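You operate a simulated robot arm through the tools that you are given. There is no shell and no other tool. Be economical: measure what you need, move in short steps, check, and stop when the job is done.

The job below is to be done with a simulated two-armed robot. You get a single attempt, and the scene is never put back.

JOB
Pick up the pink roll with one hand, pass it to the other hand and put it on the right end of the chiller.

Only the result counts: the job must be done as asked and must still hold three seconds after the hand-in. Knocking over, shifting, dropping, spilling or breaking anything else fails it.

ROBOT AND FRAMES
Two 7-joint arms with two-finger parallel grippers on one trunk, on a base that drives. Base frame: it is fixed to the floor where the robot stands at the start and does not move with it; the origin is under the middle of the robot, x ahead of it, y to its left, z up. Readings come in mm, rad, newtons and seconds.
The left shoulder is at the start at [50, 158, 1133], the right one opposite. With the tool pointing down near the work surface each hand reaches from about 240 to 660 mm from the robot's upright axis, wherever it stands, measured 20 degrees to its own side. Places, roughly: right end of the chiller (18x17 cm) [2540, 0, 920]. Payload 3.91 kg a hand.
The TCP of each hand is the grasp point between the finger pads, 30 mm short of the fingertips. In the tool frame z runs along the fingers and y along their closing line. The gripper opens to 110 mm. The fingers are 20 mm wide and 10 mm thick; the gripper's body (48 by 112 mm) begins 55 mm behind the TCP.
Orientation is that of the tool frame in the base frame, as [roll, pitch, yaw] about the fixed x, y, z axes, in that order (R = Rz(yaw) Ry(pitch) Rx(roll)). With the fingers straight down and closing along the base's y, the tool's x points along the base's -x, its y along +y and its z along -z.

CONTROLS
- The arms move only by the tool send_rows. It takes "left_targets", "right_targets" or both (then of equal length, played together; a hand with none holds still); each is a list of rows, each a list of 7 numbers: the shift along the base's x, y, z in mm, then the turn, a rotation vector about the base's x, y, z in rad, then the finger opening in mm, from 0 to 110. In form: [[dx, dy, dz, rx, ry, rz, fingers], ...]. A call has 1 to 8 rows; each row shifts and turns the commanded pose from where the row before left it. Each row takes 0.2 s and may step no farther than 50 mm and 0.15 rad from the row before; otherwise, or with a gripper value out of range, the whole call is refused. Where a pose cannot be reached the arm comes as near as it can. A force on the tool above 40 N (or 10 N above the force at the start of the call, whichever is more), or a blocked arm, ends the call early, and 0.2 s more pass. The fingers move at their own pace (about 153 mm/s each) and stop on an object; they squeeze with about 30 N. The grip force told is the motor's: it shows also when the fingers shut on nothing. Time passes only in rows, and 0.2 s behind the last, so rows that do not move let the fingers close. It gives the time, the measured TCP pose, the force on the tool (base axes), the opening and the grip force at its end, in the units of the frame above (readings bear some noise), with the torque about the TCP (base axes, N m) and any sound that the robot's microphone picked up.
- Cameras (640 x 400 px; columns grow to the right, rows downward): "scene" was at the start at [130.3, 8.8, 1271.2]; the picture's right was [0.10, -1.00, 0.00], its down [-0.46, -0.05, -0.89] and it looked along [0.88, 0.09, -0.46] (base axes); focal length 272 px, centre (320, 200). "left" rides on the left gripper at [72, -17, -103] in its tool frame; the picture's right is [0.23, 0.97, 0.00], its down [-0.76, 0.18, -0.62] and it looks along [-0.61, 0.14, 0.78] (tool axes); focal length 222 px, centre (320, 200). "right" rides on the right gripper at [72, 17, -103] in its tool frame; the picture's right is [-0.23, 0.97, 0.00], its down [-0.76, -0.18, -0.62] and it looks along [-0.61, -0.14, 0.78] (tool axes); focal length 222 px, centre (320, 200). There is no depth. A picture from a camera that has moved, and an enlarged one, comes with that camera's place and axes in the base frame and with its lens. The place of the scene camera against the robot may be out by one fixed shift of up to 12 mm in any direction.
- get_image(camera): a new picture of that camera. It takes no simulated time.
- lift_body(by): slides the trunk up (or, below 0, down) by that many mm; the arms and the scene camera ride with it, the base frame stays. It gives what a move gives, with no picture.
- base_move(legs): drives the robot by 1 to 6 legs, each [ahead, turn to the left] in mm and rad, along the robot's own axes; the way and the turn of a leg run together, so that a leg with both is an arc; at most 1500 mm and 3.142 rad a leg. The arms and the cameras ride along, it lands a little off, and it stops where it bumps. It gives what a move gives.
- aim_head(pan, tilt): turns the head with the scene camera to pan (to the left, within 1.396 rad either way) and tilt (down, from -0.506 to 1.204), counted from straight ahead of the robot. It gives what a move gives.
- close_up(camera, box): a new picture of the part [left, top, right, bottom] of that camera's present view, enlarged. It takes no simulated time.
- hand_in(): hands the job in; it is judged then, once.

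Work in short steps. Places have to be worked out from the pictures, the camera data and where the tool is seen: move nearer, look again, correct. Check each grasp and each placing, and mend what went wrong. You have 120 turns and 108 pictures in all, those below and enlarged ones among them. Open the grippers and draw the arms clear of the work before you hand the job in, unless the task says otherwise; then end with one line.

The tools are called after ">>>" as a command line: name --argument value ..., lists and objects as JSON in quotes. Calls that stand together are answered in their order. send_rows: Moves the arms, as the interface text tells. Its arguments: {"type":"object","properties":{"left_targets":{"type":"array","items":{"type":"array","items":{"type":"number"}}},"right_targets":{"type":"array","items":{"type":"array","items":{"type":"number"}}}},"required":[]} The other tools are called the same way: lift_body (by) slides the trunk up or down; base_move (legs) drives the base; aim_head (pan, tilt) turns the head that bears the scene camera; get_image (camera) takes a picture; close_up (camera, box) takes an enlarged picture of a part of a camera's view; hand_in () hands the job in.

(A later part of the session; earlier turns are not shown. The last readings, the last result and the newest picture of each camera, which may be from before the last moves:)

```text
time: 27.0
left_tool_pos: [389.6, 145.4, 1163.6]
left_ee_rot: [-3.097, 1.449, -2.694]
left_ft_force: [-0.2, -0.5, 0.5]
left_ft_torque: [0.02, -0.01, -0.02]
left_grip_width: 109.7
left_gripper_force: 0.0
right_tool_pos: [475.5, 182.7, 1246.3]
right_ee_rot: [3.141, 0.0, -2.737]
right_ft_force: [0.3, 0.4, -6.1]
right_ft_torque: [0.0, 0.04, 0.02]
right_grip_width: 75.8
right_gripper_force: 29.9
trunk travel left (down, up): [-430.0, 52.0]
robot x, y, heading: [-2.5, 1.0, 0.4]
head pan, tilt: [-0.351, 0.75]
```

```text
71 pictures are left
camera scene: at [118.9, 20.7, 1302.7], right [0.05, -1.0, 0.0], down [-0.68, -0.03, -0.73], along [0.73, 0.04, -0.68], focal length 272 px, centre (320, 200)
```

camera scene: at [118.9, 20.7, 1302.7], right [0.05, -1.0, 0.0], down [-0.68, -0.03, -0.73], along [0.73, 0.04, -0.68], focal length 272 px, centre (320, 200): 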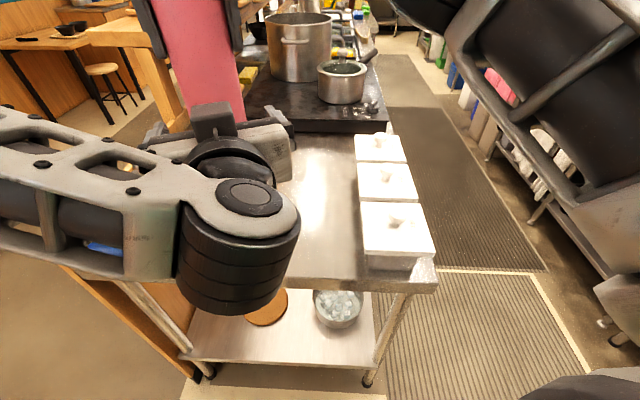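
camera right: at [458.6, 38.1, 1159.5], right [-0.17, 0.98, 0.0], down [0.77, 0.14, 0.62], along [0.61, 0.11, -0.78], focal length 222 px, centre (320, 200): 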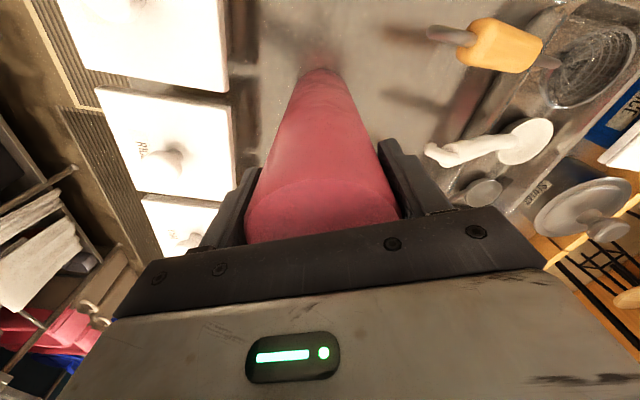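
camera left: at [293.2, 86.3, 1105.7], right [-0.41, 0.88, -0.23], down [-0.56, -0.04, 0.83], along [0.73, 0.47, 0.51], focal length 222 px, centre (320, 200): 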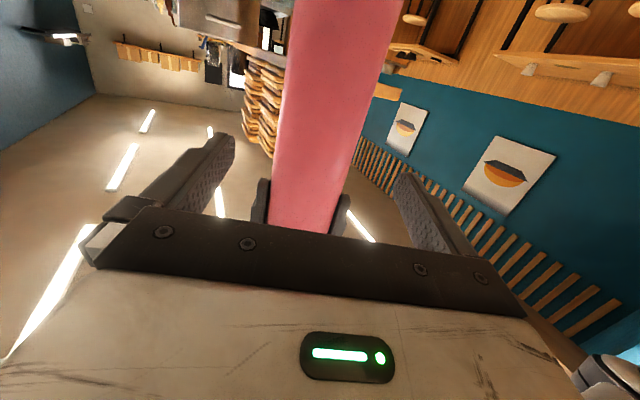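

Aligned: the roll is 94 mm ahead of the left TCP with a 1 mm side offset. I bring the two together.

>>> send_rows --left_targets '[[15.3, 6.5, 0, 0, 0, 0, 110], [15.3, 6.5, 0, 0, 0, 0, 110], [15.3, 6.5, 0, 0, 0, 0, 110]]' --right_targets '[[-12.3, -5.2, 0, 0, 0, 0, 40], [-12.3, -5.2, 0, 0, 0, 0, 40], [-12.3, -5.2, 0, 0, 0, 0, 40]]'

>>> get_image --camera "left"

```text
time: 27.8
left_tool_pos: [435.1, 164.3, 1164.7]
left_ee_rot: [-3.101, 1.45, -2.702]
left_ft_force: [-0.3, 0.5, -0.3]
left_ft_torque: [-0.03, -0.01, 0.0]
left_grip_width: 109.9
left_gripper_force: 0.0
right_tool_pos: [441.1, 165.0, 1246.9]
right_ee_rot: [-3.142, 0.001, -2.739]
right_ft_force: [-0.5, 0.0, -5.4]
right_ft_torque: [-0.03, 0.1, 0.01]
right_grip_width: 75.7
right_gripper_force: 29.6
trunk travel left (down, up): [-430.0, 52.0]
robot x, y, heading: [0.1, -1.9, 0.405]
head pan, tilt: [-0.351, 0.75]
```

```text
70 pictures are left
camera left: at [339.8, 105.2, 1106.1], right [-0.41, 0.88, -0.23], down [-0.56, -0.04, 0.83], along [0.73, 0.46, 0.51], focal length 222 px, centre (320, 200)
```

left: 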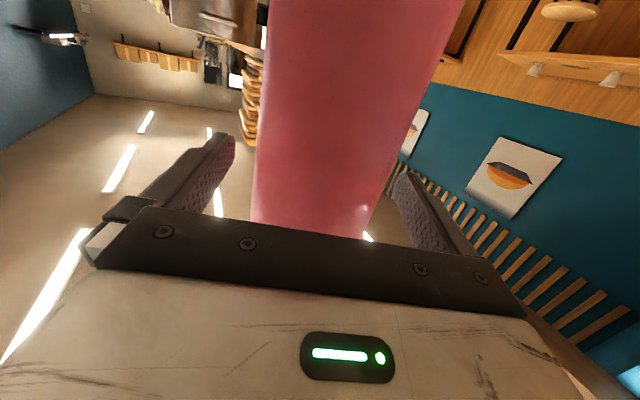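

The roll sits between the left fingers, within 6 mm of centre. I close the left hand.

>>> send_rows --left_targets '[[0, 0, 0, 0, 0, 0, 80], [0, 0, 0, 0, 0, 0, 60], [0, 0, 0, 0, 0, 0, 40], [0, 0, 0, 0, 0, 0, 40]]'

```text
time: 28.8
left_tool_pos: [434.7, 164.2, 1165.8]
left_ee_rot: [-3.102, 1.45, -2.704]
left_ft_force: [8.7, -5.5, -0.5]
left_ft_torque: [0.02, 0.19, 0.06]
left_grip_width: 75.4
left_gripper_force: 29.6
right_tool_pos: [439.7, 166.1, 1246.9]
right_ee_rot: [3.14, -0.001, -2.736]
right_ft_force: [-7.5, 4.8, -5.3]
right_ft_torque: [0.34, 0.5, -0.06]
right_grip_width: 75.4
right_gripper_force: 29.8
trunk travel left (down, up): [-430.0, 52.0]
robot x, y, heading: [3.4, 0.1, 0.396]
head pan, tilt: [-0.351, 0.75]
```

Both hands hold the roll with only small opposing forces. I open the right hand and draw it straight up.

>>> send_rows --right_targets '[[0, 0, 0, 0, 0, 0, 90], [0, 0, 0, 0, 0, 0, 110], [0, 0, 25, 0, 0, 0, 110], [0, 0, 30, 0, 0, 0, 110], [0, 0, 30, 0, 0, 0, 110]]' --left_targets '[[0, 0, 0, 0, 0, 0, 40], [0, 0, 0, 0, 0, 0, 40], [0, 0, 0, 0, 0, 0, 40], [0, 0, 0, 0, 0, 0, 40], [0, 0, 0, 0, 0, 0, 40]]'

>>> get_image --camera "right"

>>> get_image --camera "left"

```text
time: 30.0
left_tool_pos: [435.3, 165.5, 1165.0]
left_ee_rot: [-3.098, 1.449, -2.7]
left_ft_force: [0.3, 0.2, 0.0]
left_ft_torque: [-0.04, 0.04, 0.01]
left_grip_width: 75.3
left_gripper_force: 30.0
right_tool_pos: [438.4, 165.2, 1332.7]
right_ee_rot: [-3.141, 0.0, -2.735]
right_ft_force: [0.0, 0.2, 0.0]
right_ft_torque: [-0.01, -0.01, -0.01]
right_grip_width: 110.0
right_gripper_force: 0.1
trunk travel left (down, up): [-430.0, 52.0]
robot x, y, heading: [1.9, -1.5, 0.398]
head pan, tilt: [-0.351, 0.75]
```

```text
69 pictures are left
camera right: at [365.6, 152.8, 1436.4], right [-0.18, 0.98, 0.0], down [0.77, 0.14, 0.62], along [0.61, 0.11, -0.78], focal length 222 px, centre (320, 200)
```

right: 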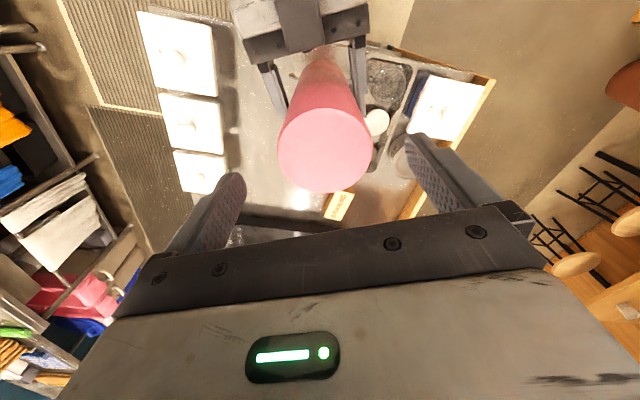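

```text
68 pictures are left
camera left: at [338.8, 105.5, 1106.3], right [-0.41, 0.88, -0.23], down [-0.56, -0.04, 0.83], along [0.73, 0.46, 0.51], focal length 222 px, centre (320, 200)
```

left: 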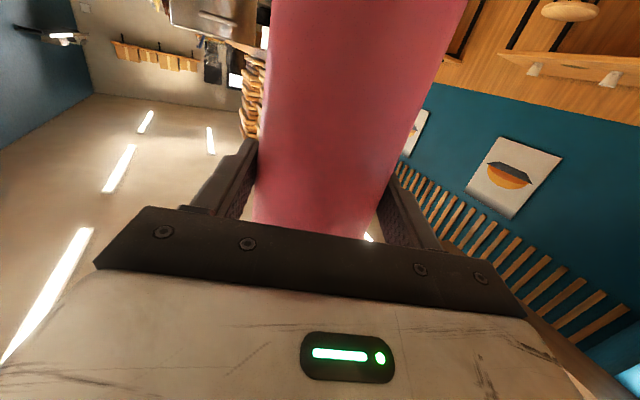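

The roll is now held by the left hand alone and the right hand is clear. I draw the right hand to its own side before driving.

>>> send_rows --right_targets '[[8, -36, 0, 0, 0, 0, 110], [8, -36, 0, 0, 0, 0, 110], [8, -36, 0, 0, 0, 0, 110], [8, -36, 0, 0, 0, 0, 110], [0, -30, 0, 0, 0, 0, 110]]'

>>> aim_head --pan -1.35 --tilt 0.5

>>> get_image --camera "scene"

```text
time: 31.2
left_tool_pos: [436.6, 163.9, 1163.9]
left_ee_rot: [-3.109, 1.448, -2.707]
left_ft_force: [-0.1, 0.2, 0.2]
left_ft_torque: [-0.06, 0.09, -0.03]
left_grip_width: 75.1
left_gripper_force: 29.5
right_tool_pos: [472.1, -10.0, 1331.4]
right_ee_rot: [-3.142, -0.001, -2.736]
right_ft_force: [-0.1, -0.3, -0.8]
right_ft_torque: [0.01, -0.02, 0.02]
right_grip_width: 110.0
right_gripper_force: 0.0
trunk travel left (down, up): [-430.0, 52.0]
robot x, y, heading: [-1.6, 0.6, 0.402]
head pan, tilt: [-0.351, 0.75]
```

```text
time: 32.5
left_tool_pos: [435.6, 165.4, 1165.4]
left_ee_rot: [-3.105, 1.449, -2.704]
left_ft_force: [-0.6, -0.5, 0.1]
left_ft_torque: [-0.03, 0.06, 0.02]
left_grip_width: 75.1
left_gripper_force: 30.3
right_tool_pos: [472.0, -8.5, 1329.9]
right_ee_rot: [-3.14, -0.001, -2.736]
right_ft_force: [0.2, 0.1, 0.4]
right_ft_torque: [-0.01, -0.04, 0.0]
right_grip_width: 109.9
right_gripper_force: 0.0
trunk travel left (down, up): [-430.0, 52.0]
robot x, y, heading: [-1.5, 0.6, 0.396]
head pan, tilt: [-1.349, 0.499]
```

```text
67 pictures are left
camera scene: at [89.8, -58.2, 1324.6], right [-0.81, -0.58, 0.0], down [-0.28, 0.39, -0.88], along [0.51, -0.71, -0.48], focal length 272 px, centre (320, 200)
```

scene: 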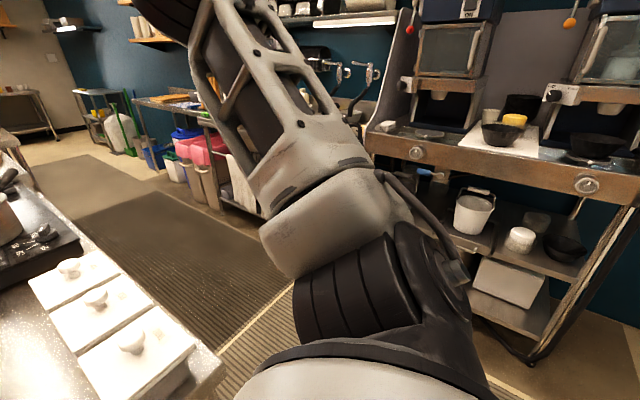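

The aisle on the right is free. I turn to face it (heading −90°) and look.

>>> base_move --legs '[[0, -1.97]]'

>>> aim_head --pan 0 --tilt 0.55

>>> get_image --camera "scene"

```text
time: 37.6
left_tool_pos: [-6.1, -465.1, 1165.6]
left_ee_rot: [-3.104, 1.449, 1.637]
left_ft_force: [0.9, 0.2, -0.7]
left_ft_torque: [0.05, 0.02, -0.02]
left_grip_width: 75.3
left_gripper_force: 30.0
right_tool_pos: [-180.6, -437.0, 1332.0]
right_ee_rot: [3.141, -0.002, 1.601]
right_ft_force: [-0.7, -0.8, -0.5]
right_ft_torque: [0.0, 0.04, 0.02]
right_grip_width: 110.1
right_gripper_force: 0.1
trunk travel left (down, up): [-430.0, 52.0]
robot x, y, heading: [-0.7, 0.3, -1.545]
head pan, tilt: [-1.349, 0.499]
```

```text
time: 39.1
left_tool_pos: [-5.6, -466.8, 1165.0]
left_ee_rot: [-3.107, 1.447, 1.634]
left_ft_force: [-0.4, 0.6, 0.0]
left_ft_torque: [0.06, 0.01, 0.01]
left_grip_width: 75.2
left_gripper_force: 30.0
right_tool_pos: [-180.8, -436.2, 1331.7]
right_ee_rot: [3.141, 0.0, 1.602]
right_ft_force: [-0.1, 0.0, 0.1]
right_ft_torque: [0.03, -0.03, -0.03]
right_grip_width: 109.9
right_gripper_force: 0.1
trunk travel left (down, up): [-430.0, 52.0]
robot x, y, heading: [0.7, 1.1, -1.545]
head pan, tilt: [0.0, 0.55]
```

```text
66 pictures are left
camera scene: at [2.8, -130.3, 1320.0], right [-1.0, -0.03, 0.0], down [-0.01, 0.52, -0.85], along [0.02, -0.85, -0.52], focal length 272 px, centre (320, 200)
```

scene: 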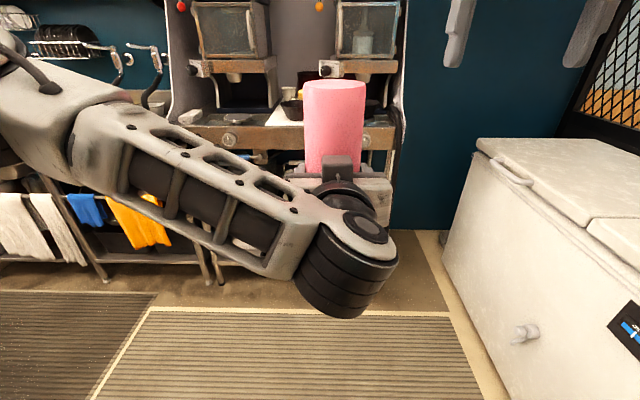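

A chest freezer stands behind and to the right, well clear. I drive 640 mm ahead into the aisle and turn back to heading 0.

>>> base_move --legs '[[640, 0], [0, 1.545]]'

>>> aim_head --pan 0.0 --tilt 0.35

>>> get_image --camera "scene"

```text
time: 46.4
left_tool_pos: [483.2, -643.3, 1165.7]
left_ee_rot: [-3.103, 1.45, -3.081]
left_ft_force: [0.6, 0.6, 1.3]
left_ft_torque: [-0.01, 0.05, 0.01]
left_grip_width: 75.3
left_gripper_force: 30.1
right_tool_pos: [453.9, -817.6, 1332.4]
right_ee_rot: [-3.141, -0.001, -3.114]
right_ft_force: [-0.5, 0.8, 0.5]
right_ft_torque: [0.02, -0.01, -0.02]
right_grip_width: 110.0
right_gripper_force: 0.0
trunk travel left (down, up): [-430.0, 52.0]
robot x, y, heading: [16.3, -634.9, 0.023]
head pan, tilt: [0.0, 0.55]
```

```text
time: 47.2
left_tool_pos: [483.2, -643.3, 1165.1]
left_ee_rot: [-3.111, 1.449, -3.087]
left_ft_force: [-0.3, -0.8, 0.6]
left_ft_torque: [0.03, 0.06, -0.01]
left_grip_width: 75.3
left_gripper_force: 30.1
right_tool_pos: [454.4, -817.4, 1331.6]
right_ee_rot: [3.14, 0.0, -3.114]
right_ft_force: [0.2, -0.8, 0.4]
right_ft_torque: [0.01, 0.02, -0.05]
right_grip_width: 110.0
right_gripper_force: 0.3
trunk travel left (down, up): [-430.0, 52.0]
robot x, y, heading: [16.1, -635.4, 0.026]
head pan, tilt: [0.0, 0.351]
```

```text
65 pictures are left
camera scene: at [151.2, -633.0, 1338.2], right [0.02, -1.0, 0.0], down [-0.34, -0.01, -0.94], along [0.94, 0.02, -0.34], focal length 272 px, centre (320, 200)
```

scene: 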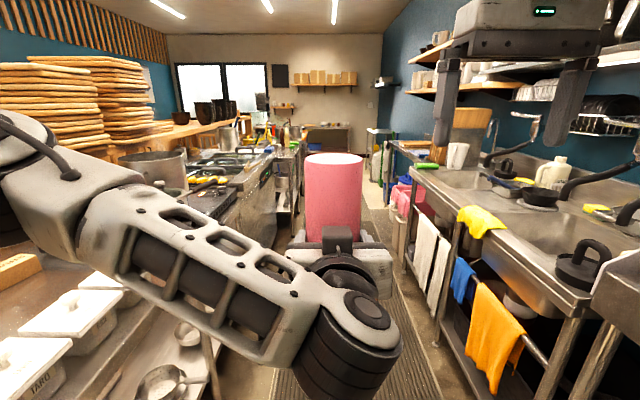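

I'm in the aisle facing forward and the roll is steady. I zoom in on the area around the chiller, expected near (254, 152).

>>> close_up --camera "scene" --box '[180, 90, 340, 190]'

```text
4.00 times, centred on (260, 140) of scene
camera zoom: at [151.2, -633.0, 1338.2], right [0.02, -1.0, 0.0], down [-0.34, -0.01, -0.94], along [0.94, 0.02, -0.34], focal length 1087 px, centre (560, 440)
```

zoom: 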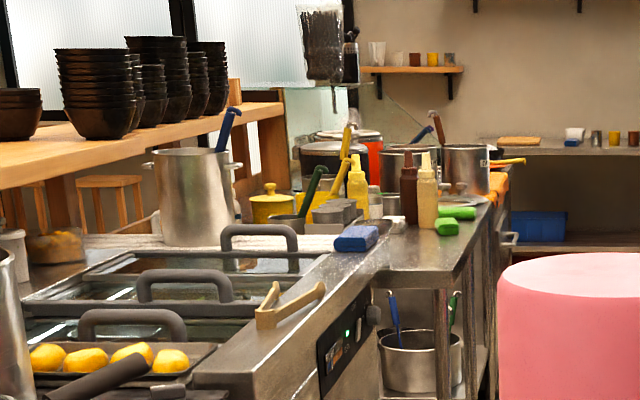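

The chiller is the glass-lidded unit with the display. Seen from the aisle, its right end is the far end near x 2540, just before the blue sponge's table. I drive partway, easing to the right.

>>> base_move --legs '[[0, -0.07], [1250, 0], [0, 0.044]]'

>>> aim_head --pan 0.35 --tilt 0.45

>>> get_image --camera "scene"

```text
time: 54.3
left_tool_pos: [1722.7, -719.1, 1164.8]
left_ee_rot: [-3.103, 1.447, -3.111]
left_ft_force: [0.3, 0.7, 0.0]
left_ft_torque: [0.02, 0.02, -0.01]
left_grip_width: 75.2
left_gripper_force: 29.9
right_tool_pos: [1688.0, -891.3, 1331.8]
right_ee_rot: [-3.141, 0.0, 3.138]
right_ft_force: [1.1, 0.1, 0.6]
right_ft_torque: [-0.01, -0.01, 0.02]
right_grip_width: 110.0
right_gripper_force: 0.1
trunk travel left (down, up): [-430.0, 52.0]
robot x, y, heading: [1255.6, -696.4, -0.007]
head pan, tilt: [0.0, 0.351]
```

```text
time: 55.1
left_tool_pos: [1722.3, -718.9, 1166.2]
left_ee_rot: [-3.109, 1.448, -3.116]
left_ft_force: [0.3, -0.4, -0.4]
left_ft_torque: [0.01, 0.09, 0.0]
left_grip_width: 75.4
left_gripper_force: 29.7
right_tool_pos: [1687.9, -893.4, 1330.6]
right_ee_rot: [3.14, -0.001, 3.138]
right_ft_force: [0.6, -0.4, -0.5]
right_ft_torque: [0.01, 0.01, -0.01]
right_grip_width: 109.9
right_gripper_force: 0.1
trunk travel left (down, up): [-430.0, 52.0]
robot x, y, heading: [1255.6, -699.5, -0.004]
head pan, tilt: [0.351, 0.45]
```

```text
63 pictures are left
camera scene: at [1384.4, -666.8, 1329.1], right [0.34, -0.94, 0.0], down [-0.41, -0.15, -0.9], along [0.85, 0.3, -0.44], focal length 272 px, centre (320, 200)
```

scene: 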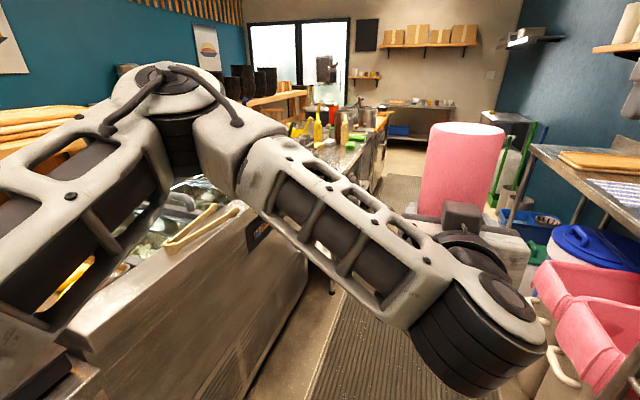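

The way ahead is clear. I drive on to x≈2540 and look to the left at the chiller.

>>> base_move --legs '[[1285, 0]]'

>>> aim_head --pan 1.25 --tilt 0.55

>>> get_image --camera "scene"

```text
time: 61.6
left_tool_pos: [3006.4, -726.9, 1164.9]
left_ee_rot: [-3.109, 1.451, -3.114]
left_ft_force: [-0.3, 0.6, -0.9]
left_ft_torque: [0.01, 0.04, -0.03]
left_grip_width: 75.2
left_gripper_force: 30.0
right_tool_pos: [2970.5, -900.5, 1333.5]
right_ee_rot: [3.142, 0.0, 3.141]
right_ft_force: [-0.6, -0.1, -0.1]
right_ft_torque: [0.0, 0.0, 0.01]
right_grip_width: 110.3
right_gripper_force: 0.3
trunk travel left (down, up): [-430.0, 52.0]
robot x, y, heading: [2541.0, -702.9, -0.006]
head pan, tilt: [0.351, 0.45]
```

```text
time: 62.8
left_tool_pos: [3005.0, -726.6, 1164.9]
left_ee_rot: [-3.111, 1.449, -3.115]
left_ft_force: [0.2, -0.1, 0.8]
left_ft_torque: [-0.01, 0.07, 0.03]
left_grip_width: 75.4
left_gripper_force: 29.9
right_tool_pos: [2969.4, -901.1, 1332.2]
right_ee_rot: [3.14, 0.0, 3.141]
right_ft_force: [0.3, 1.3, -0.3]
right_ft_torque: [-0.01, 0.0, 0.0]
right_grip_width: 110.0
right_gripper_force: 0.1
trunk travel left (down, up): [-430.0, 52.0]
robot x, y, heading: [2541.1, -704.4, -0.01]
head pan, tilt: [1.25, 0.55]
```

```text
62 pictures are left
camera scene: at [2608.7, -621.3, 1320.1], right [0.95, -0.32, 0.0], down [-0.17, -0.49, -0.85], along [0.27, 0.81, -0.52], focal length 272 px, centre (320, 200)
```

scene: 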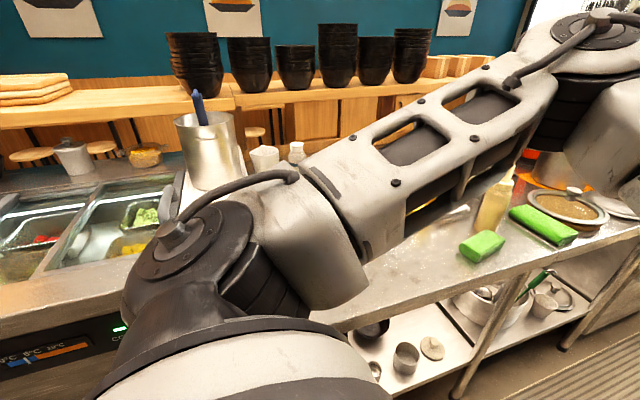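

My arm hides the view, and the neighbouring table edge (y≈−370) is close for turning here. I back up 230 mm and turn to face the counter from in front of the chiller.

>>> base_move --legs '[[-230, 0], [0, 1.45]]'

>>> aim_head --pan -0.15 --tilt 0.6

>>> get_image --camera "scene"

>>> get_image --camera "right"

```text
time: 68.1
left_tool_pos: [2380.7, -243.8, 1164.8]
left_ee_rot: [-3.111, 1.446, -1.649]
left_ft_force: [0.6, -0.8, -0.4]
left_ft_torque: [-0.07, 0.0, -0.05]
left_grip_width: 75.2
left_gripper_force: 29.2
right_tool_pos: [2547.7, -298.5, 1333.1]
right_ee_rot: [3.141, 0.0, -1.677]
right_ft_force: [0.0, 0.5, -0.3]
right_ft_torque: [0.0, 0.01, -0.02]
right_grip_width: 110.1
right_gripper_force: 0.0
trunk travel left (down, up): [-430.0, 52.0]
robot x, y, heading: [2312.9, -705.2, 1.461]
head pan, tilt: [1.25, 0.55]
```

```text
time: 69.6
left_tool_pos: [2379.4, -244.2, 1165.9]
left_ee_rot: [-3.112, 1.446, -1.652]
left_ft_force: [-0.6, -1.1, -0.6]
left_ft_torque: [-0.07, 0.02, 0.03]
left_grip_width: 75.0
left_gripper_force: 30.4
right_tool_pos: [2549.1, -298.1, 1331.1]
right_ee_rot: [3.141, 0.0, -1.678]
right_ft_force: [-0.3, -0.1, 0.4]
right_ft_torque: [0.03, 0.04, -0.03]
right_grip_width: 109.9
right_gripper_force: 0.1
trunk travel left (down, up): [-430.0, 52.0]
robot x, y, heading: [2311.1, -706.4, 1.457]
head pan, tilt: [-0.15, 0.6]
```

```text
61 pictures are left
camera scene: at [2337.5, -579.4, 1315.5], right [0.97, -0.26, 0.0], down [-0.15, -0.55, -0.82], along [0.21, 0.8, -0.57], focal length 272 px, centre (320, 200)
```

scene: 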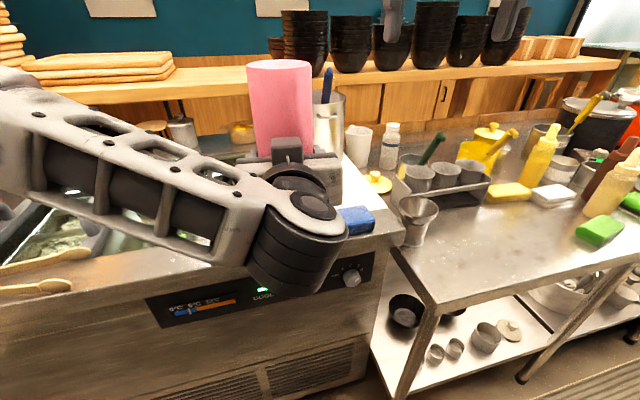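

```text
60 pictures are left
camera right: at [2524.9, -366.9, 1435.3], right [-0.94, 0.33, 0.0], down [0.26, 0.74, 0.62], along [0.21, 0.59, -0.78], focal length 222 px, centre (320, 200)
```

right: 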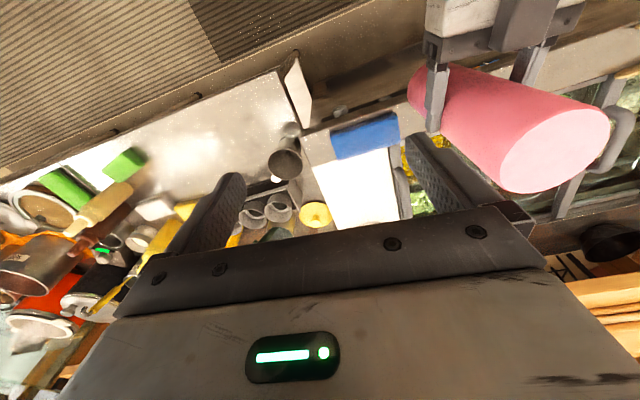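

The right end is the white area at x≈2450–2640, y from −88 back, with a blue sponge standing in front of it. With the present grip (124 mm above the roll's base), the hand's camera would pass too close over the sponge. So I'll let the right hand hold the top briefly while the left re-grips about 35 mm higher; first I bring the right hand above the roll.

>>> send_rows --right_targets '[[-33.4, 12.1, 0, 0, 0, 0, 110], [-33.4, 12.1, 0, 0, 0, 0, 110], [-33.4, 12.1, 0, 0, 0, 0, 110], [-33.4, 12.1, 0, 0, 0, 0, 110], [-33.4, 12.1, 0, 0, 0, 0, 110]]'

>>> get_image --camera "right"

```text
time: 70.8
left_tool_pos: [2379.6, -245.0, 1165.3]
left_ee_rot: [-3.104, 1.448, -1.641]
left_ft_force: [-1.1, 0.0, 0.0]
left_ft_torque: [-0.07, 0.02, -0.02]
left_grip_width: 75.2
left_gripper_force: 29.8
right_tool_pos: [2380.4, -237.3, 1331.3]
right_ee_rot: [-3.14, 0.002, -1.678]
right_ft_force: [-0.1, -0.6, 0.1]
right_ft_torque: [0.05, -0.01, 0.0]
right_grip_width: 109.8
right_gripper_force: 0.0
trunk travel left (down, up): [-430.0, 52.0]
robot x, y, heading: [2311.1, -706.0, 1.458]
head pan, tilt: [-0.15, 0.6]
```

```text
59 pictures are left
camera right: at [2355.0, -306.5, 1434.6], right [-0.94, 0.33, 0.0], down [0.26, 0.74, 0.62], along [0.21, 0.59, -0.78], focal length 222 px, centre (320, 200)
```

right: 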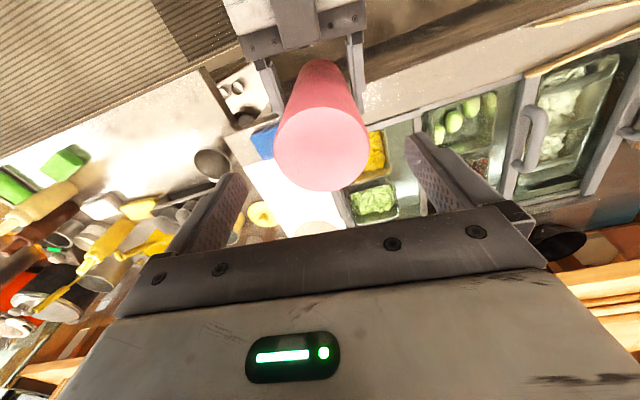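

The right hand is above the roll just as after the first release. I descend 71 mm, close, then open the left hand.

>>> send_rows --right_targets '[[0, -2, -24, 0, 0, 0, 110], [0, 0, -24, 0, 0, 0, 110], [0, 0, -23, 0, 0, 0, 110], [0, 0, 0, 0, 0, 0, 60], [0, 0, 0, 0, 0, 0, 40], [0, 0, 0, 0, 0, 0, 40]]'

>>> get_image --camera "right"

```text
time: 72.2
left_tool_pos: [2380.4, -246.0, 1165.0]
left_ee_rot: [-3.117, 1.447, -1.66]
left_ft_force: [5.1, -1.1, -1.3]
left_ft_torque: [-0.12, 0.53, -0.01]
left_grip_width: 75.1
left_gripper_force: 29.8
right_tool_pos: [2381.9, -238.7, 1259.9]
right_ee_rot: [-3.141, 0.0, -1.678]
right_ft_force: [-4.4, 0.1, -0.2]
right_ft_torque: [0.14, -0.13, 0.0]
right_grip_width: 75.5
right_gripper_force: 30.3
trunk travel left (down, up): [-430.0, 52.0]
robot x, y, heading: [2312.5, -702.9, 1.459]
head pan, tilt: [-0.15, 0.6]
```

```text
58 pictures are left
camera right: at [2357.0, -308.4, 1363.6], right [-0.94, 0.33, 0.0], down [0.26, 0.74, 0.62], along [0.2, 0.59, -0.78], focal length 222 px, centre (320, 200)
```

right: 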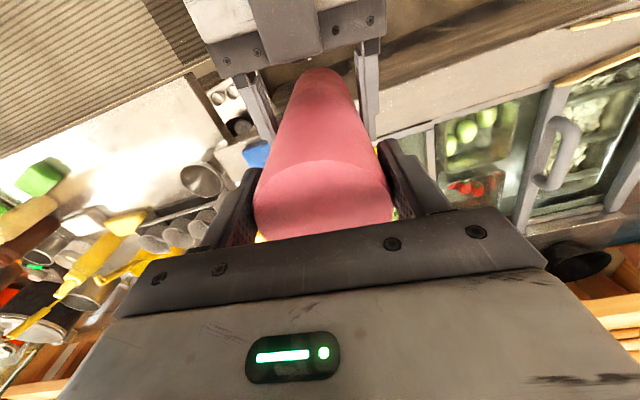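

The right hand grips at 75.5 mm. I open the left, raise it 34 mm and re-close it.

>>> send_rows --left_targets '[[0, 0, 0, 0, 0, 0, 90], [0, 0, 0, 0, 0, 0, 105], [0, 0, 0, 0, 0, 0, 105], [0, 0, 17, 0, 0, 0, 105], [0, 4, 17, 0, 0, 0, 105], [0, 0, 0, 0, 0, 0, 105]]'

>>> get_image --camera "left"

>>> get_image --camera "scene"

```text
time: 73.6
left_tool_pos: [2382.0, -240.0, 1198.3]
left_ee_rot: [-3.113, 1.447, -1.652]
left_ft_force: [0.8, 0.1, 0.7]
left_ft_torque: [0.02, -0.02, 0.0]
left_grip_width: 105.1
left_gripper_force: 0.1
right_tool_pos: [2381.1, -239.1, 1259.1]
right_ee_rot: [-3.141, 0.0, -1.677]
right_ft_force: [1.0, 0.0, -0.4]
right_ft_torque: [-0.01, 0.02, -0.02]
right_grip_width: 75.6
right_gripper_force: 29.8
trunk travel left (down, up): [-430.0, 52.0]
robot x, y, heading: [2311.0, -708.3, 1.457]
head pan, tilt: [-0.15, 0.6]
```

```text
57 pictures are left
camera left: at [2385.6, -353.5, 1139.7], right [-0.97, 0.08, -0.23], down [-0.24, -0.5, 0.83], along [-0.05, 0.86, 0.51], focal length 222 px, centre (320, 200)
```

left: 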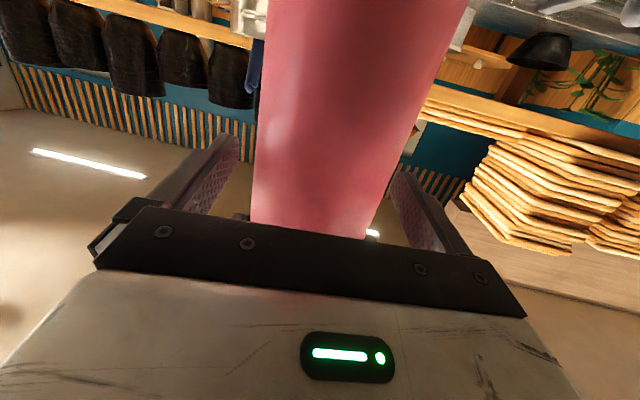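

```text
56 pictures are left
camera scene: at [2337.6, -579.4, 1315.5], right [0.97, -0.26, 0.0], down [-0.15, -0.55, -0.82], along [0.21, 0.8, -0.57], focal length 272 px, centre (320, 200)
```

scene: 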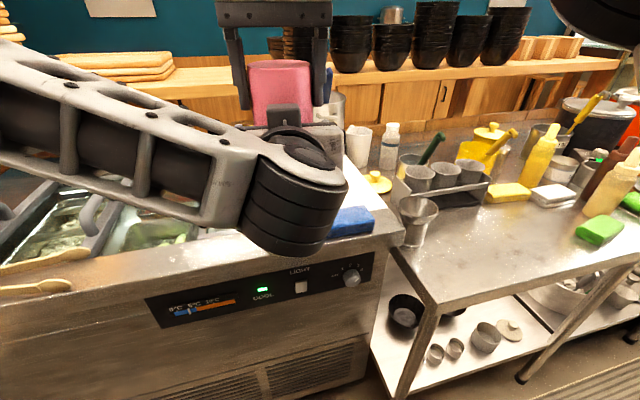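

The right hand holds the roll and the left is at the higher spot. I close the left, then open the right and raise it.

>>> send_rows --left_targets '[[0, 0, 0, 0, 0, 0, 80], [0, 0, 0, 0, 0, 0, 60], [0, 0, 0, 0, 0, 0, 40], [0, 0, 0, 0, 0, 0, 40]]'

>>> send_rows --right_targets '[[0, 0, 0, 0, 0, 0, 90], [0, 0, 0, 0, 0, 0, 110], [0, 0, 0, 0, 0, 0, 110], [0, 0, 25, 0, 0, 0, 110], [0, 0, 25, 0, 0, 0, 110], [0, 0, 25, 0, 0, 0, 110]]'

>>> get_image --camera "right"

```text
time: 74.6
left_tool_pos: [2381.7, -240.9, 1198.2]
left_ee_rot: [-3.116, 1.447, -1.657]
left_ft_force: [3.5, 2.0, -0.2]
left_ft_torque: [-0.04, 0.25, -0.04]
left_grip_width: 75.1
left_gripper_force: 30.5
right_tool_pos: [2381.4, -238.7, 1260.2]
right_ee_rot: [3.142, 0.001, -1.677]
right_ft_force: [-3.0, -1.8, -1.3]
right_ft_torque: [-0.08, -0.01, 0.05]
right_grip_width: 75.5
right_gripper_force: 29.8
trunk travel left (down, up): [-430.0, 52.0]
robot x, y, heading: [2311.0, -703.9, 1.459]
head pan, tilt: [-0.15, 0.6]
```

```text
time: 76.0
left_tool_pos: [2380.8, -242.2, 1199.4]
left_ee_rot: [-3.106, 1.45, -1.647]
left_ft_force: [-0.3, -0.8, -1.1]
left_ft_torque: [-0.03, 0.01, 0.01]
left_grip_width: 75.3
left_gripper_force: 29.8
right_tool_pos: [2380.7, -239.9, 1336.2]
right_ee_rot: [3.141, 0.001, -1.677]
right_ft_force: [0.2, 0.4, -0.7]
right_ft_torque: [0.04, -0.01, -0.02]
right_grip_width: 110.2
right_gripper_force: 0.0
trunk travel left (down, up): [-430.0, 52.0]
robot x, y, heading: [2311.4, -704.7, 1.464]
head pan, tilt: [-0.15, 0.6]
```

```text
55 pictures are left
camera right: at [2356.7, -309.2, 1439.6], right [-0.94, 0.33, 0.0], down [0.26, 0.74, 0.63], along [0.21, 0.59, -0.78], focal length 222 px, centre (320, 200)
```

right: 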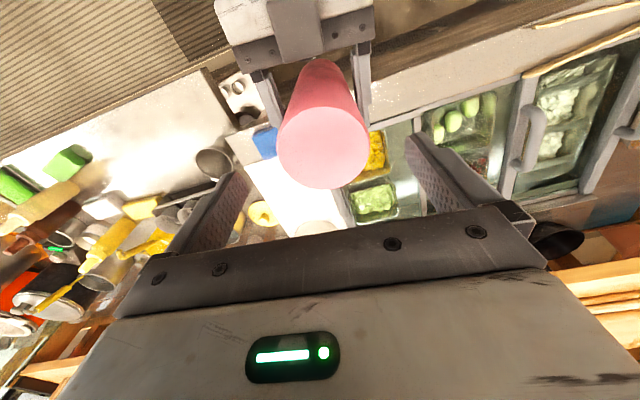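

The left hand holds the roll about 158 mm above its base now. I move the right hand back to its side, then turn 0.2 rad right and drive 120 mm closer.

>>> send_rows --right_targets '[[33.4, -12.1, 0, 0, 0, 0, 110], [33.4, -12.1, 0, 0, 0, 0, 110], [33.4, -12.1, 0, 0, 0, 0, 110], [33.4, -12.1, 0, 0, 0, 0, 110], [33.4, -12.1, 0, 0, 0, 0, 110]]'

>>> base_move --legs '[[0, -0.2], [120, 0]]'

>>> aim_head --pan -0.1 --tilt 0.7

>>> get_image --camera "scene"

>>> get_image --camera "right"

```text
time: 77.2
left_tool_pos: [2382.4, -240.6, 1197.6]
left_ee_rot: [-3.117, 1.446, -1.659]
left_ft_force: [0.2, -0.5, 0.0]
left_ft_torque: [-0.03, 0.0, 0.03]
left_grip_width: 75.1
left_gripper_force: 30.0
right_tool_pos: [2550.5, -301.2, 1335.0]
right_ee_rot: [-3.141, -0.001, -1.678]
right_ft_force: [0.3, -0.8, -0.1]
right_ft_torque: [-0.03, -0.01, -0.01]
right_grip_width: 109.9
right_gripper_force: 0.0
trunk travel left (down, up): [-430.0, 52.0]
robot x, y, heading: [2312.5, -705.7, 1.464]
head pan, tilt: [-0.15, 0.6]
```

```text
time: 79.2
left_tool_pos: [2507.3, -148.9, 1198.2]
left_ee_rot: [-3.115, 1.449, -1.852]
left_ft_force: [0.1, 0.8, -6.6]
left_ft_torque: [-0.08, -0.01, -0.03]
left_grip_width: 75.0
left_gripper_force: 29.8
right_tool_pos: [2661.5, -239.5, 1334.3]
right_ee_rot: [3.141, 0.001, -1.877]
right_ft_force: [0.1, 0.6, -0.1]
right_ft_torque: [-0.03, -0.01, -0.03]
right_grip_width: 109.6
right_gripper_force: 0.2
trunk travel left (down, up): [-430.0, 52.0]
robot x, y, heading: [2346.2, -593.1, 1.258]
head pan, tilt: [-0.15, 0.6]
```

```text
time: 79.9
left_tool_pos: [2507.1, -149.1, 1198.6]
left_ee_rot: [-3.117, 1.447, -1.855]
left_ft_force: [0.6, -0.2, -6.0]
left_ft_torque: [-0.07, -0.01, -0.04]
left_grip_width: 75.3
left_gripper_force: 30.0
right_tool_pos: [2660.4, -241.4, 1335.0]
right_ee_rot: [-3.14, 0.0, -1.875]
right_ft_force: [-0.1, 0.3, -0.7]
right_ft_torque: [0.03, -0.02, -0.01]
right_grip_width: 109.9
right_gripper_force: 0.1
trunk travel left (down, up): [-430.0, 52.0]
robot x, y, heading: [2346.9, -584.5, 1.261]
head pan, tilt: [-0.099, 0.7]
```

```text
54 pictures are left
camera scene: at [2392.9, -474.4, 1306.9], right [0.92, -0.4, 0.0], down [-0.26, -0.59, -0.76], along [0.3, 0.7, -0.64], focal length 272 px, centre (320, 200)
```

scene: 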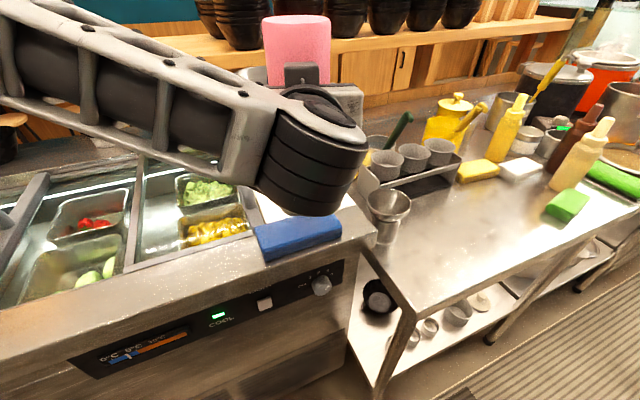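

```text
53 pictures are left
camera right: at [2622.6, -303.7, 1439.1], right [-0.86, 0.51, 0.0], down [0.4, 0.67, 0.62], along [0.32, 0.54, -0.78], focal length 222 px, centre (320, 200)
```

right: 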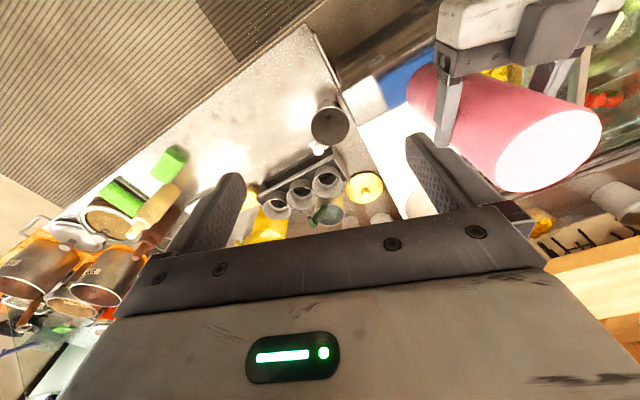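

The weight (−6.6 N) now shows on the left hand, and the sponge and lid are well below it. I move the roll forward at height to above (2540, −8).

>>> send_rows --left_targets '[[8.25, 35.25, 0, 0, 0, 0, 40], [8.25, 35.25, 0, 0, 0, 0, 40], [8.25, 35.25, 0, 0, 0, 0, 40], [8.25, 35.25, 0, 0, 0, 0, 40]]'

>>> get_image --camera "scene"

>>> get_image --camera "right"

```text
time: 80.9
left_tool_pos: [2540.8, -9.1, 1197.9]
left_ee_rot: [-3.122, 1.445, -1.862]
left_ft_force: [0.0, 0.5, -7.1]
left_ft_torque: [-0.07, 0.03, 0.0]
left_grip_width: 75.3
left_gripper_force: 30.3
right_tool_pos: [2660.6, -240.3, 1335.0]
right_ee_rot: [3.141, 0.0, -1.876]
right_ft_force: [-0.7, 0.4, -0.2]
right_ft_torque: [-0.03, 0.04, -0.03]
right_grip_width: 110.0
right_gripper_force: 0.1
trunk travel left (down, up): [-430.0, 52.0]
robot x, y, heading: [2346.1, -589.8, 1.26]
head pan, tilt: [-0.099, 0.7]
```

```text
52 pictures are left
camera scene: at [2393.1, -473.6, 1306.8], right [0.92, -0.4, 0.0], down [-0.26, -0.59, -0.76], along [0.3, 0.7, -0.65], focal length 272 px, centre (320, 200)
```

scene: 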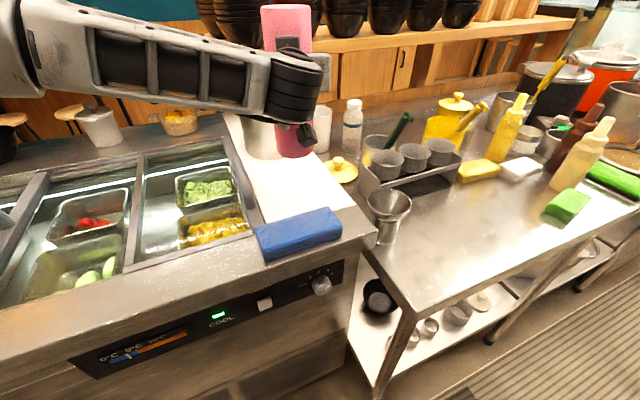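

```text
51 pictures are left
camera right: at [2622.8, -302.8, 1438.7], right [-0.86, 0.51, 0.0], down [0.4, 0.67, 0.62], along [0.32, 0.54, -0.78], focal length 222 px, centre (320, 200)
```

right: 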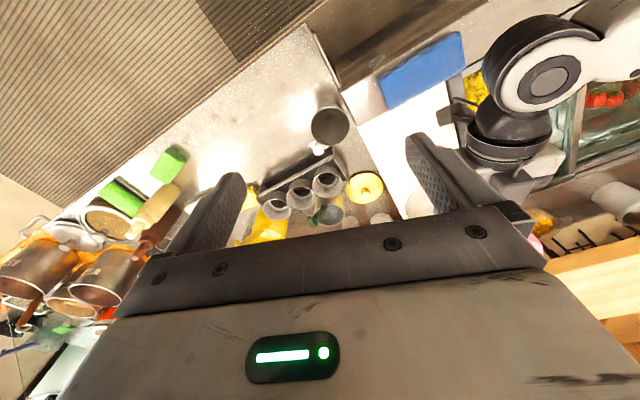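

The white area is clear under the roll: the pot front is at y≈150, the cup near (2650, 130), the sponge in front of y≈−90. I lower 90 mm and check.

>>> send_rows --left_targets '[[0, 4, -25, 0, 0, 0, 40], [0, 0, -25, 0, 0, 0, 40], [0, 0, -20, 0, 0, 0, 40], [0, 0, -20, 0, 0, 0, 40]]'

>>> close_up --camera "scene" --box '[200, 40, 400, 260]'

```text
time: 81.9
left_tool_pos: [2539.4, -5.5, 1108.1]
left_ee_rot: [-3.107, 1.447, -1.846]
left_ft_force: [0.5, -0.2, -5.4]
left_ft_torque: [-0.06, -0.01, 0.03]
left_grip_width: 75.3
left_gripper_force: 30.4
right_tool_pos: [2660.6, -240.6, 1336.0]
right_ee_rot: [-3.141, 0.0, -1.876]
right_ft_force: [0.7, 0.4, 0.5]
right_ft_torque: [0.01, -0.02, 0.01]
right_grip_width: 110.0
right_gripper_force: 0.0
trunk travel left (down, up): [-430.0, 52.0]
robot x, y, heading: [2347.7, -589.6, 1.262]
head pan, tilt: [-0.099, 0.7]
```

```text
1.82 times, centred on (300, 150) of scene
camera zoom: at [2393.1, -474.1, 1306.9], right [0.92, -0.4, 0.0], down [-0.26, -0.59, -0.76], along [0.3, 0.7, -0.64], focal length 494 px, centre (356, 291)
```

zoom: 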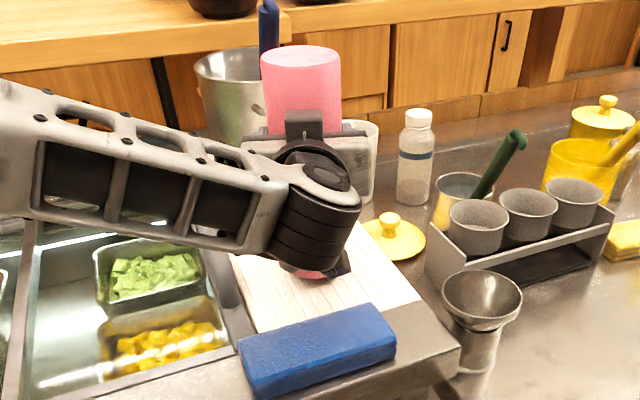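

The roll bottom is some 25–30 mm above the white board. I go down slowly, watching the force.

>>> send_rows --left_targets '[[0, 0, -5, 0, 0, 0, 40], [0, 0, -5, 0, 0, 0, 40], [0, 0, -5, 0, 0, 0, 40], [0, 0, -3, 0, 0, 0, 40]]'

```text
time: 82.9
left_tool_pos: [2539.4, -5.3, 1090.5]
left_ee_rot: [-3.112, 1.447, -1.85]
left_ft_force: [-0.2, 0.6, -3.5]
left_ft_torque: [-0.05, 0.07, 0.0]
left_grip_width: 75.5
left_gripper_force: 30.3
right_tool_pos: [2660.2, -241.0, 1336.4]
right_ee_rot: [-3.141, -0.001, -1.875]
right_ft_force: [0.1, -0.2, -0.8]
right_ft_torque: [-0.02, 0.01, -0.02]
right_grip_width: 110.0
right_gripper_force: 0.1
trunk travel left (down, up): [-430.0, 52.0]
robot x, y, heading: [2346.0, -588.8, 1.261]
head pan, tilt: [-0.099, 0.7]
```

The force shrank slightly (−3.5 N), which may be first contact. I hold still for a fresh reading.

>>> send_rows --left_targets '[[0, 0, 0, 0, 0, 0, 40], [0, 0, 0, 0, 0, 0, 40]]'

>>> close_up --camera "scene" --box '[240, 120, 360, 220]'

```text
time: 83.5
left_tool_pos: [2539.8, -4.8, 1090.2]
left_ee_rot: [-3.114, 1.449, -1.854]
left_ft_force: [0.2, 0.4, -3.5]
left_ft_torque: [0.09, 0.01, -0.01]
left_grip_width: 75.0
left_gripper_force: 29.5
right_tool_pos: [2661.0, -240.6, 1335.2]
right_ee_rot: [3.141, 0.0, -1.875]
right_ft_force: [-0.1, -0.5, -0.2]
right_ft_torque: [0.0, -0.02, 0.02]
right_grip_width: 110.1
right_gripper_force: 0.1
trunk travel left (down, up): [-430.0, 52.0]
robot x, y, heading: [2347.1, -592.5, 1.259]
head pan, tilt: [-0.099, 0.7]
```

```text
4.00 times, centred on (300, 170) of scene
camera zoom: at [2392.9, -474.3, 1306.9], right [0.92, -0.4, 0.0], down [-0.26, -0.59, -0.76], along [0.3, 0.7, -0.64], focal length 1087 px, centre (400, 320)
```

zoom: 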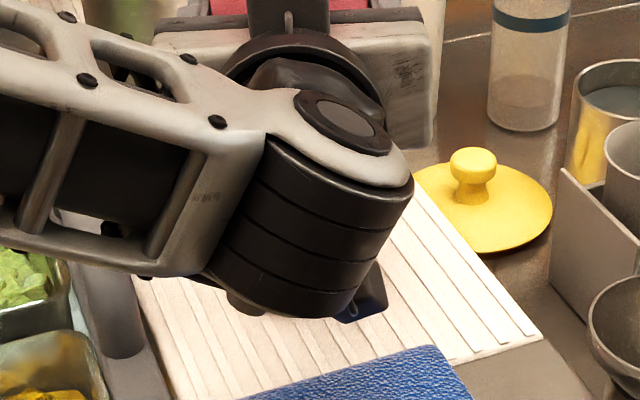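

Partial contact seems likely at this height. I lower 2 mm at a time.

>>> send_rows --left_targets '[[0, 0, -2, 0, 0, 0, 40], [0, 0, 0, 0, 0, 0, 40]]'

>>> send_rows --left_targets '[[0, 0, -2, 0, 0, 0, 40], [0, 0, 0, 0, 0, 0, 40]]'

```text
time: 84.1
left_tool_pos: [2540.8, -4.4, 1090.9]
left_ee_rot: [-3.116, 1.452, -1.853]
left_ft_force: [-0.3, -1.6, 5.0]
left_ft_torque: [0.01, 0.37, 0.01]
left_grip_width: 75.3
left_gripper_force: 29.7
right_tool_pos: [2660.1, -241.4, 1335.9]
right_ee_rot: [3.141, 0.003, -1.876]
right_ft_force: [0.7, -0.2, 0.4]
right_ft_torque: [0.01, -0.02, -0.01]
right_grip_width: 109.9
right_gripper_force: 0.1
trunk travel left (down, up): [-430.0, 52.0]
robot x, y, heading: [2346.6, -588.6, 1.261]
head pan, tilt: [-0.099, 0.7]
```

```text
time: 84.7
left_tool_pos: [2540.3, -5.9, 1089.6]
left_ee_rot: [-3.107, 1.454, -1.843]
left_ft_force: [-0.4, 0.2, 17.4]
left_ft_torque: [-0.03, 0.73, 0.01]
left_grip_width: 75.1
left_gripper_force: 30.2
right_tool_pos: [2660.5, -243.2, 1337.2]
right_ee_rot: [-3.141, 0.001, -1.876]
right_ft_force: [-0.7, -0.9, 0.8]
right_ft_torque: [-0.02, 0.03, -0.01]
right_grip_width: 110.0
right_gripper_force: 0.0
trunk travel left (down, up): [-430.0, 52.0]
robot x, y, heading: [2351.8, -590.7, 1.26]
head pan, tilt: [-0.099, 0.7]
```

Contact is firm at 17 N, so the roll stands on the board. I ease up 2 mm and check that it stands upright before releasing.

>>> send_rows --left_targets '[[0, 0, 2.5, 0, 0, 0, 40], [0, 0, 0, 0, 0, 0, 40]]'

>>> get_image --camera "scene"

>>> get_image --camera "right"

```text
time: 85.3
left_tool_pos: [2539.8, -4.3, 1090.6]
left_ee_rot: [-3.117, 1.452, -1.857]
left_ft_force: [2.1, 3.8, 11.6]
left_ft_torque: [0.98, 0.13, -0.12]
left_grip_width: 75.3
left_gripper_force: 30.1
right_tool_pos: [2659.0, -242.4, 1336.3]
right_ee_rot: [3.139, 0.001, -1.877]
right_ft_force: [-0.8, -0.2, 0.5]
right_ft_torque: [0.01, -0.01, -0.01]
right_grip_width: 109.8
right_gripper_force: 0.0
trunk travel left (down, up): [-430.0, 52.0]
robot x, y, heading: [2349.0, -592.6, 1.263]
head pan, tilt: [-0.099, 0.7]
```

```text
48 pictures are left
camera scene: at [2392.7, -475.6, 1307.0], right [0.92, -0.4, 0.0], down [-0.26, -0.59, -0.77], along [0.3, 0.7, -0.64], focal length 272 px, centre (320, 200)
```

scene: 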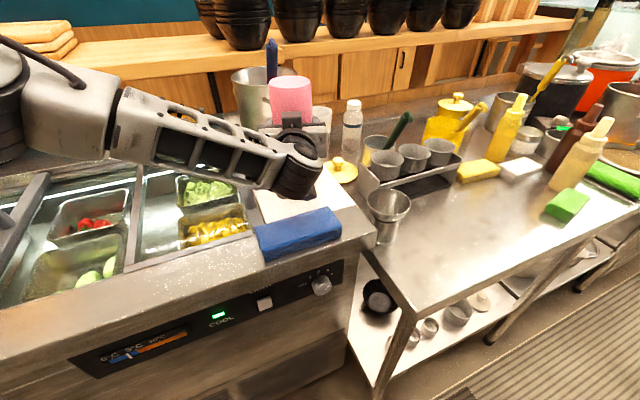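

```text
47 pictures are left
camera right: at [2622.4, -305.0, 1439.4], right [-0.86, 0.51, 0.0], down [0.4, 0.67, 0.62], along [0.32, 0.54, -0.78], focal length 222 px, centre (320, 200)
```

right: 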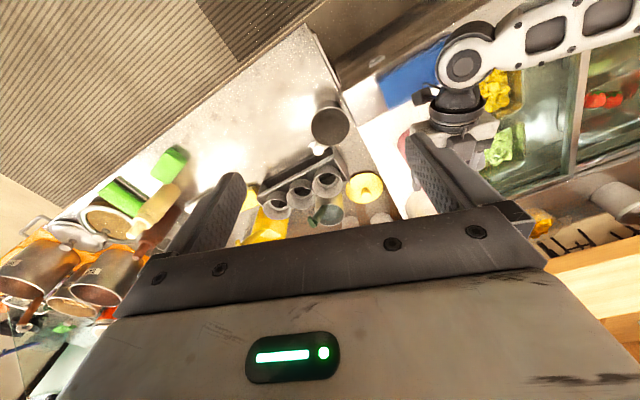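

There's still about 12 N of push; I ease up 2 mm more before opening.

>>> send_rows --left_targets '[[0, 0, 2, 0, 0, 0, 40], [0, 0, 0, 0, 0, 0, 40]]'

```text
time: 85.9
left_tool_pos: [2539.6, -4.8, 1090.8]
left_ee_rot: [-3.117, 1.447, -1.855]
left_ft_force: [2.1, 4.0, 6.4]
left_ft_torque: [0.8, -0.06, -0.16]
left_grip_width: 75.0
left_gripper_force: 30.3
right_tool_pos: [2659.5, -241.3, 1336.1]
right_ee_rot: [-3.141, 0.001, -1.876]
right_ft_force: [-0.2, 0.7, -0.4]
right_ft_torque: [-0.02, -0.02, 0.0]
right_grip_width: 110.3
right_gripper_force: 0.0
trunk travel left (down, up): [-430.0, 52.0]
robot x, y, heading: [2347.0, -589.2, 1.258]
head pan, tilt: [-0.099, 0.7]
```

The load is light now. I open the left fingers gradually.

>>> send_rows --left_targets '[[0, 0, 0, 0, 0, 0, 76], [0, 0, 0, 0, 0, 0, 80], [0, 0, 0, 0, 0, 0, 90], [0, 0, 0, 0, 0, 0, 108], [0, 0, 0, 0, 0, 0, 108]]'

>>> close_up --camera "scene" --box '[220, 50, 380, 230]'

>>> get_image --camera "left"

```text
time: 87.1
left_tool_pos: [2540.4, -4.4, 1091.4]
left_ee_rot: [-3.114, 1.45, -1.852]
left_ft_force: [0.3, 0.8, -0.2]
left_ft_torque: [0.0, -0.02, 0.0]
left_grip_width: 108.1
left_gripper_force: 0.1
right_tool_pos: [2659.7, -240.5, 1335.4]
right_ee_rot: [3.141, 0.002, -1.876]
right_ft_force: [0.8, 0.4, 0.2]
right_ft_torque: [0.0, -0.02, 0.0]
right_grip_width: 110.2
right_gripper_force: 0.0
trunk travel left (down, up): [-430.0, 52.0]
robot x, y, heading: [2345.7, -590.2, 1.259]
head pan, tilt: [-0.099, 0.7]
```

```text
2.22 times, centred on (300, 140) of scene
camera zoom: at [2392.7, -474.7, 1307.0], right [0.92, -0.4, 0.0], down [-0.26, -0.59, -0.76], along [0.3, 0.7, -0.64], focal length 604 px, centre (364, 333)
```

zoom: 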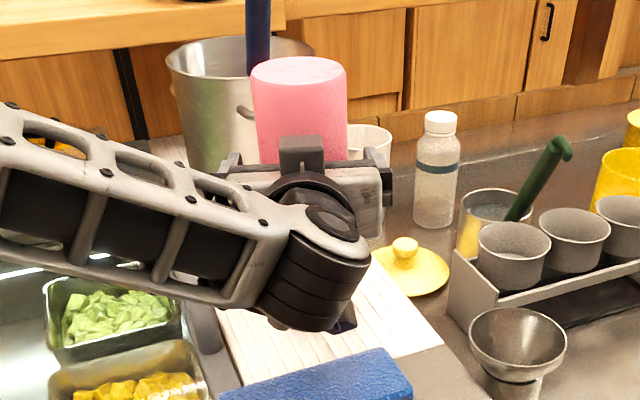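

```text
45 pictures are left
camera left: at [2522.5, -116.2, 1031.8], right [-0.94, 0.27, -0.23], down [-0.33, -0.45, 0.83], along [0.12, 0.85, 0.51], focal length 222 px, centre (320, 200)
```

left: 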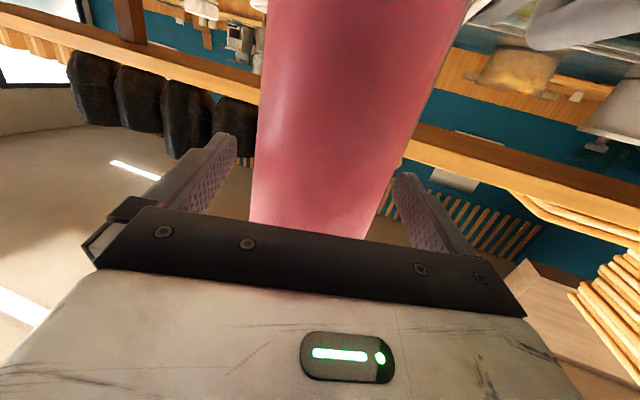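

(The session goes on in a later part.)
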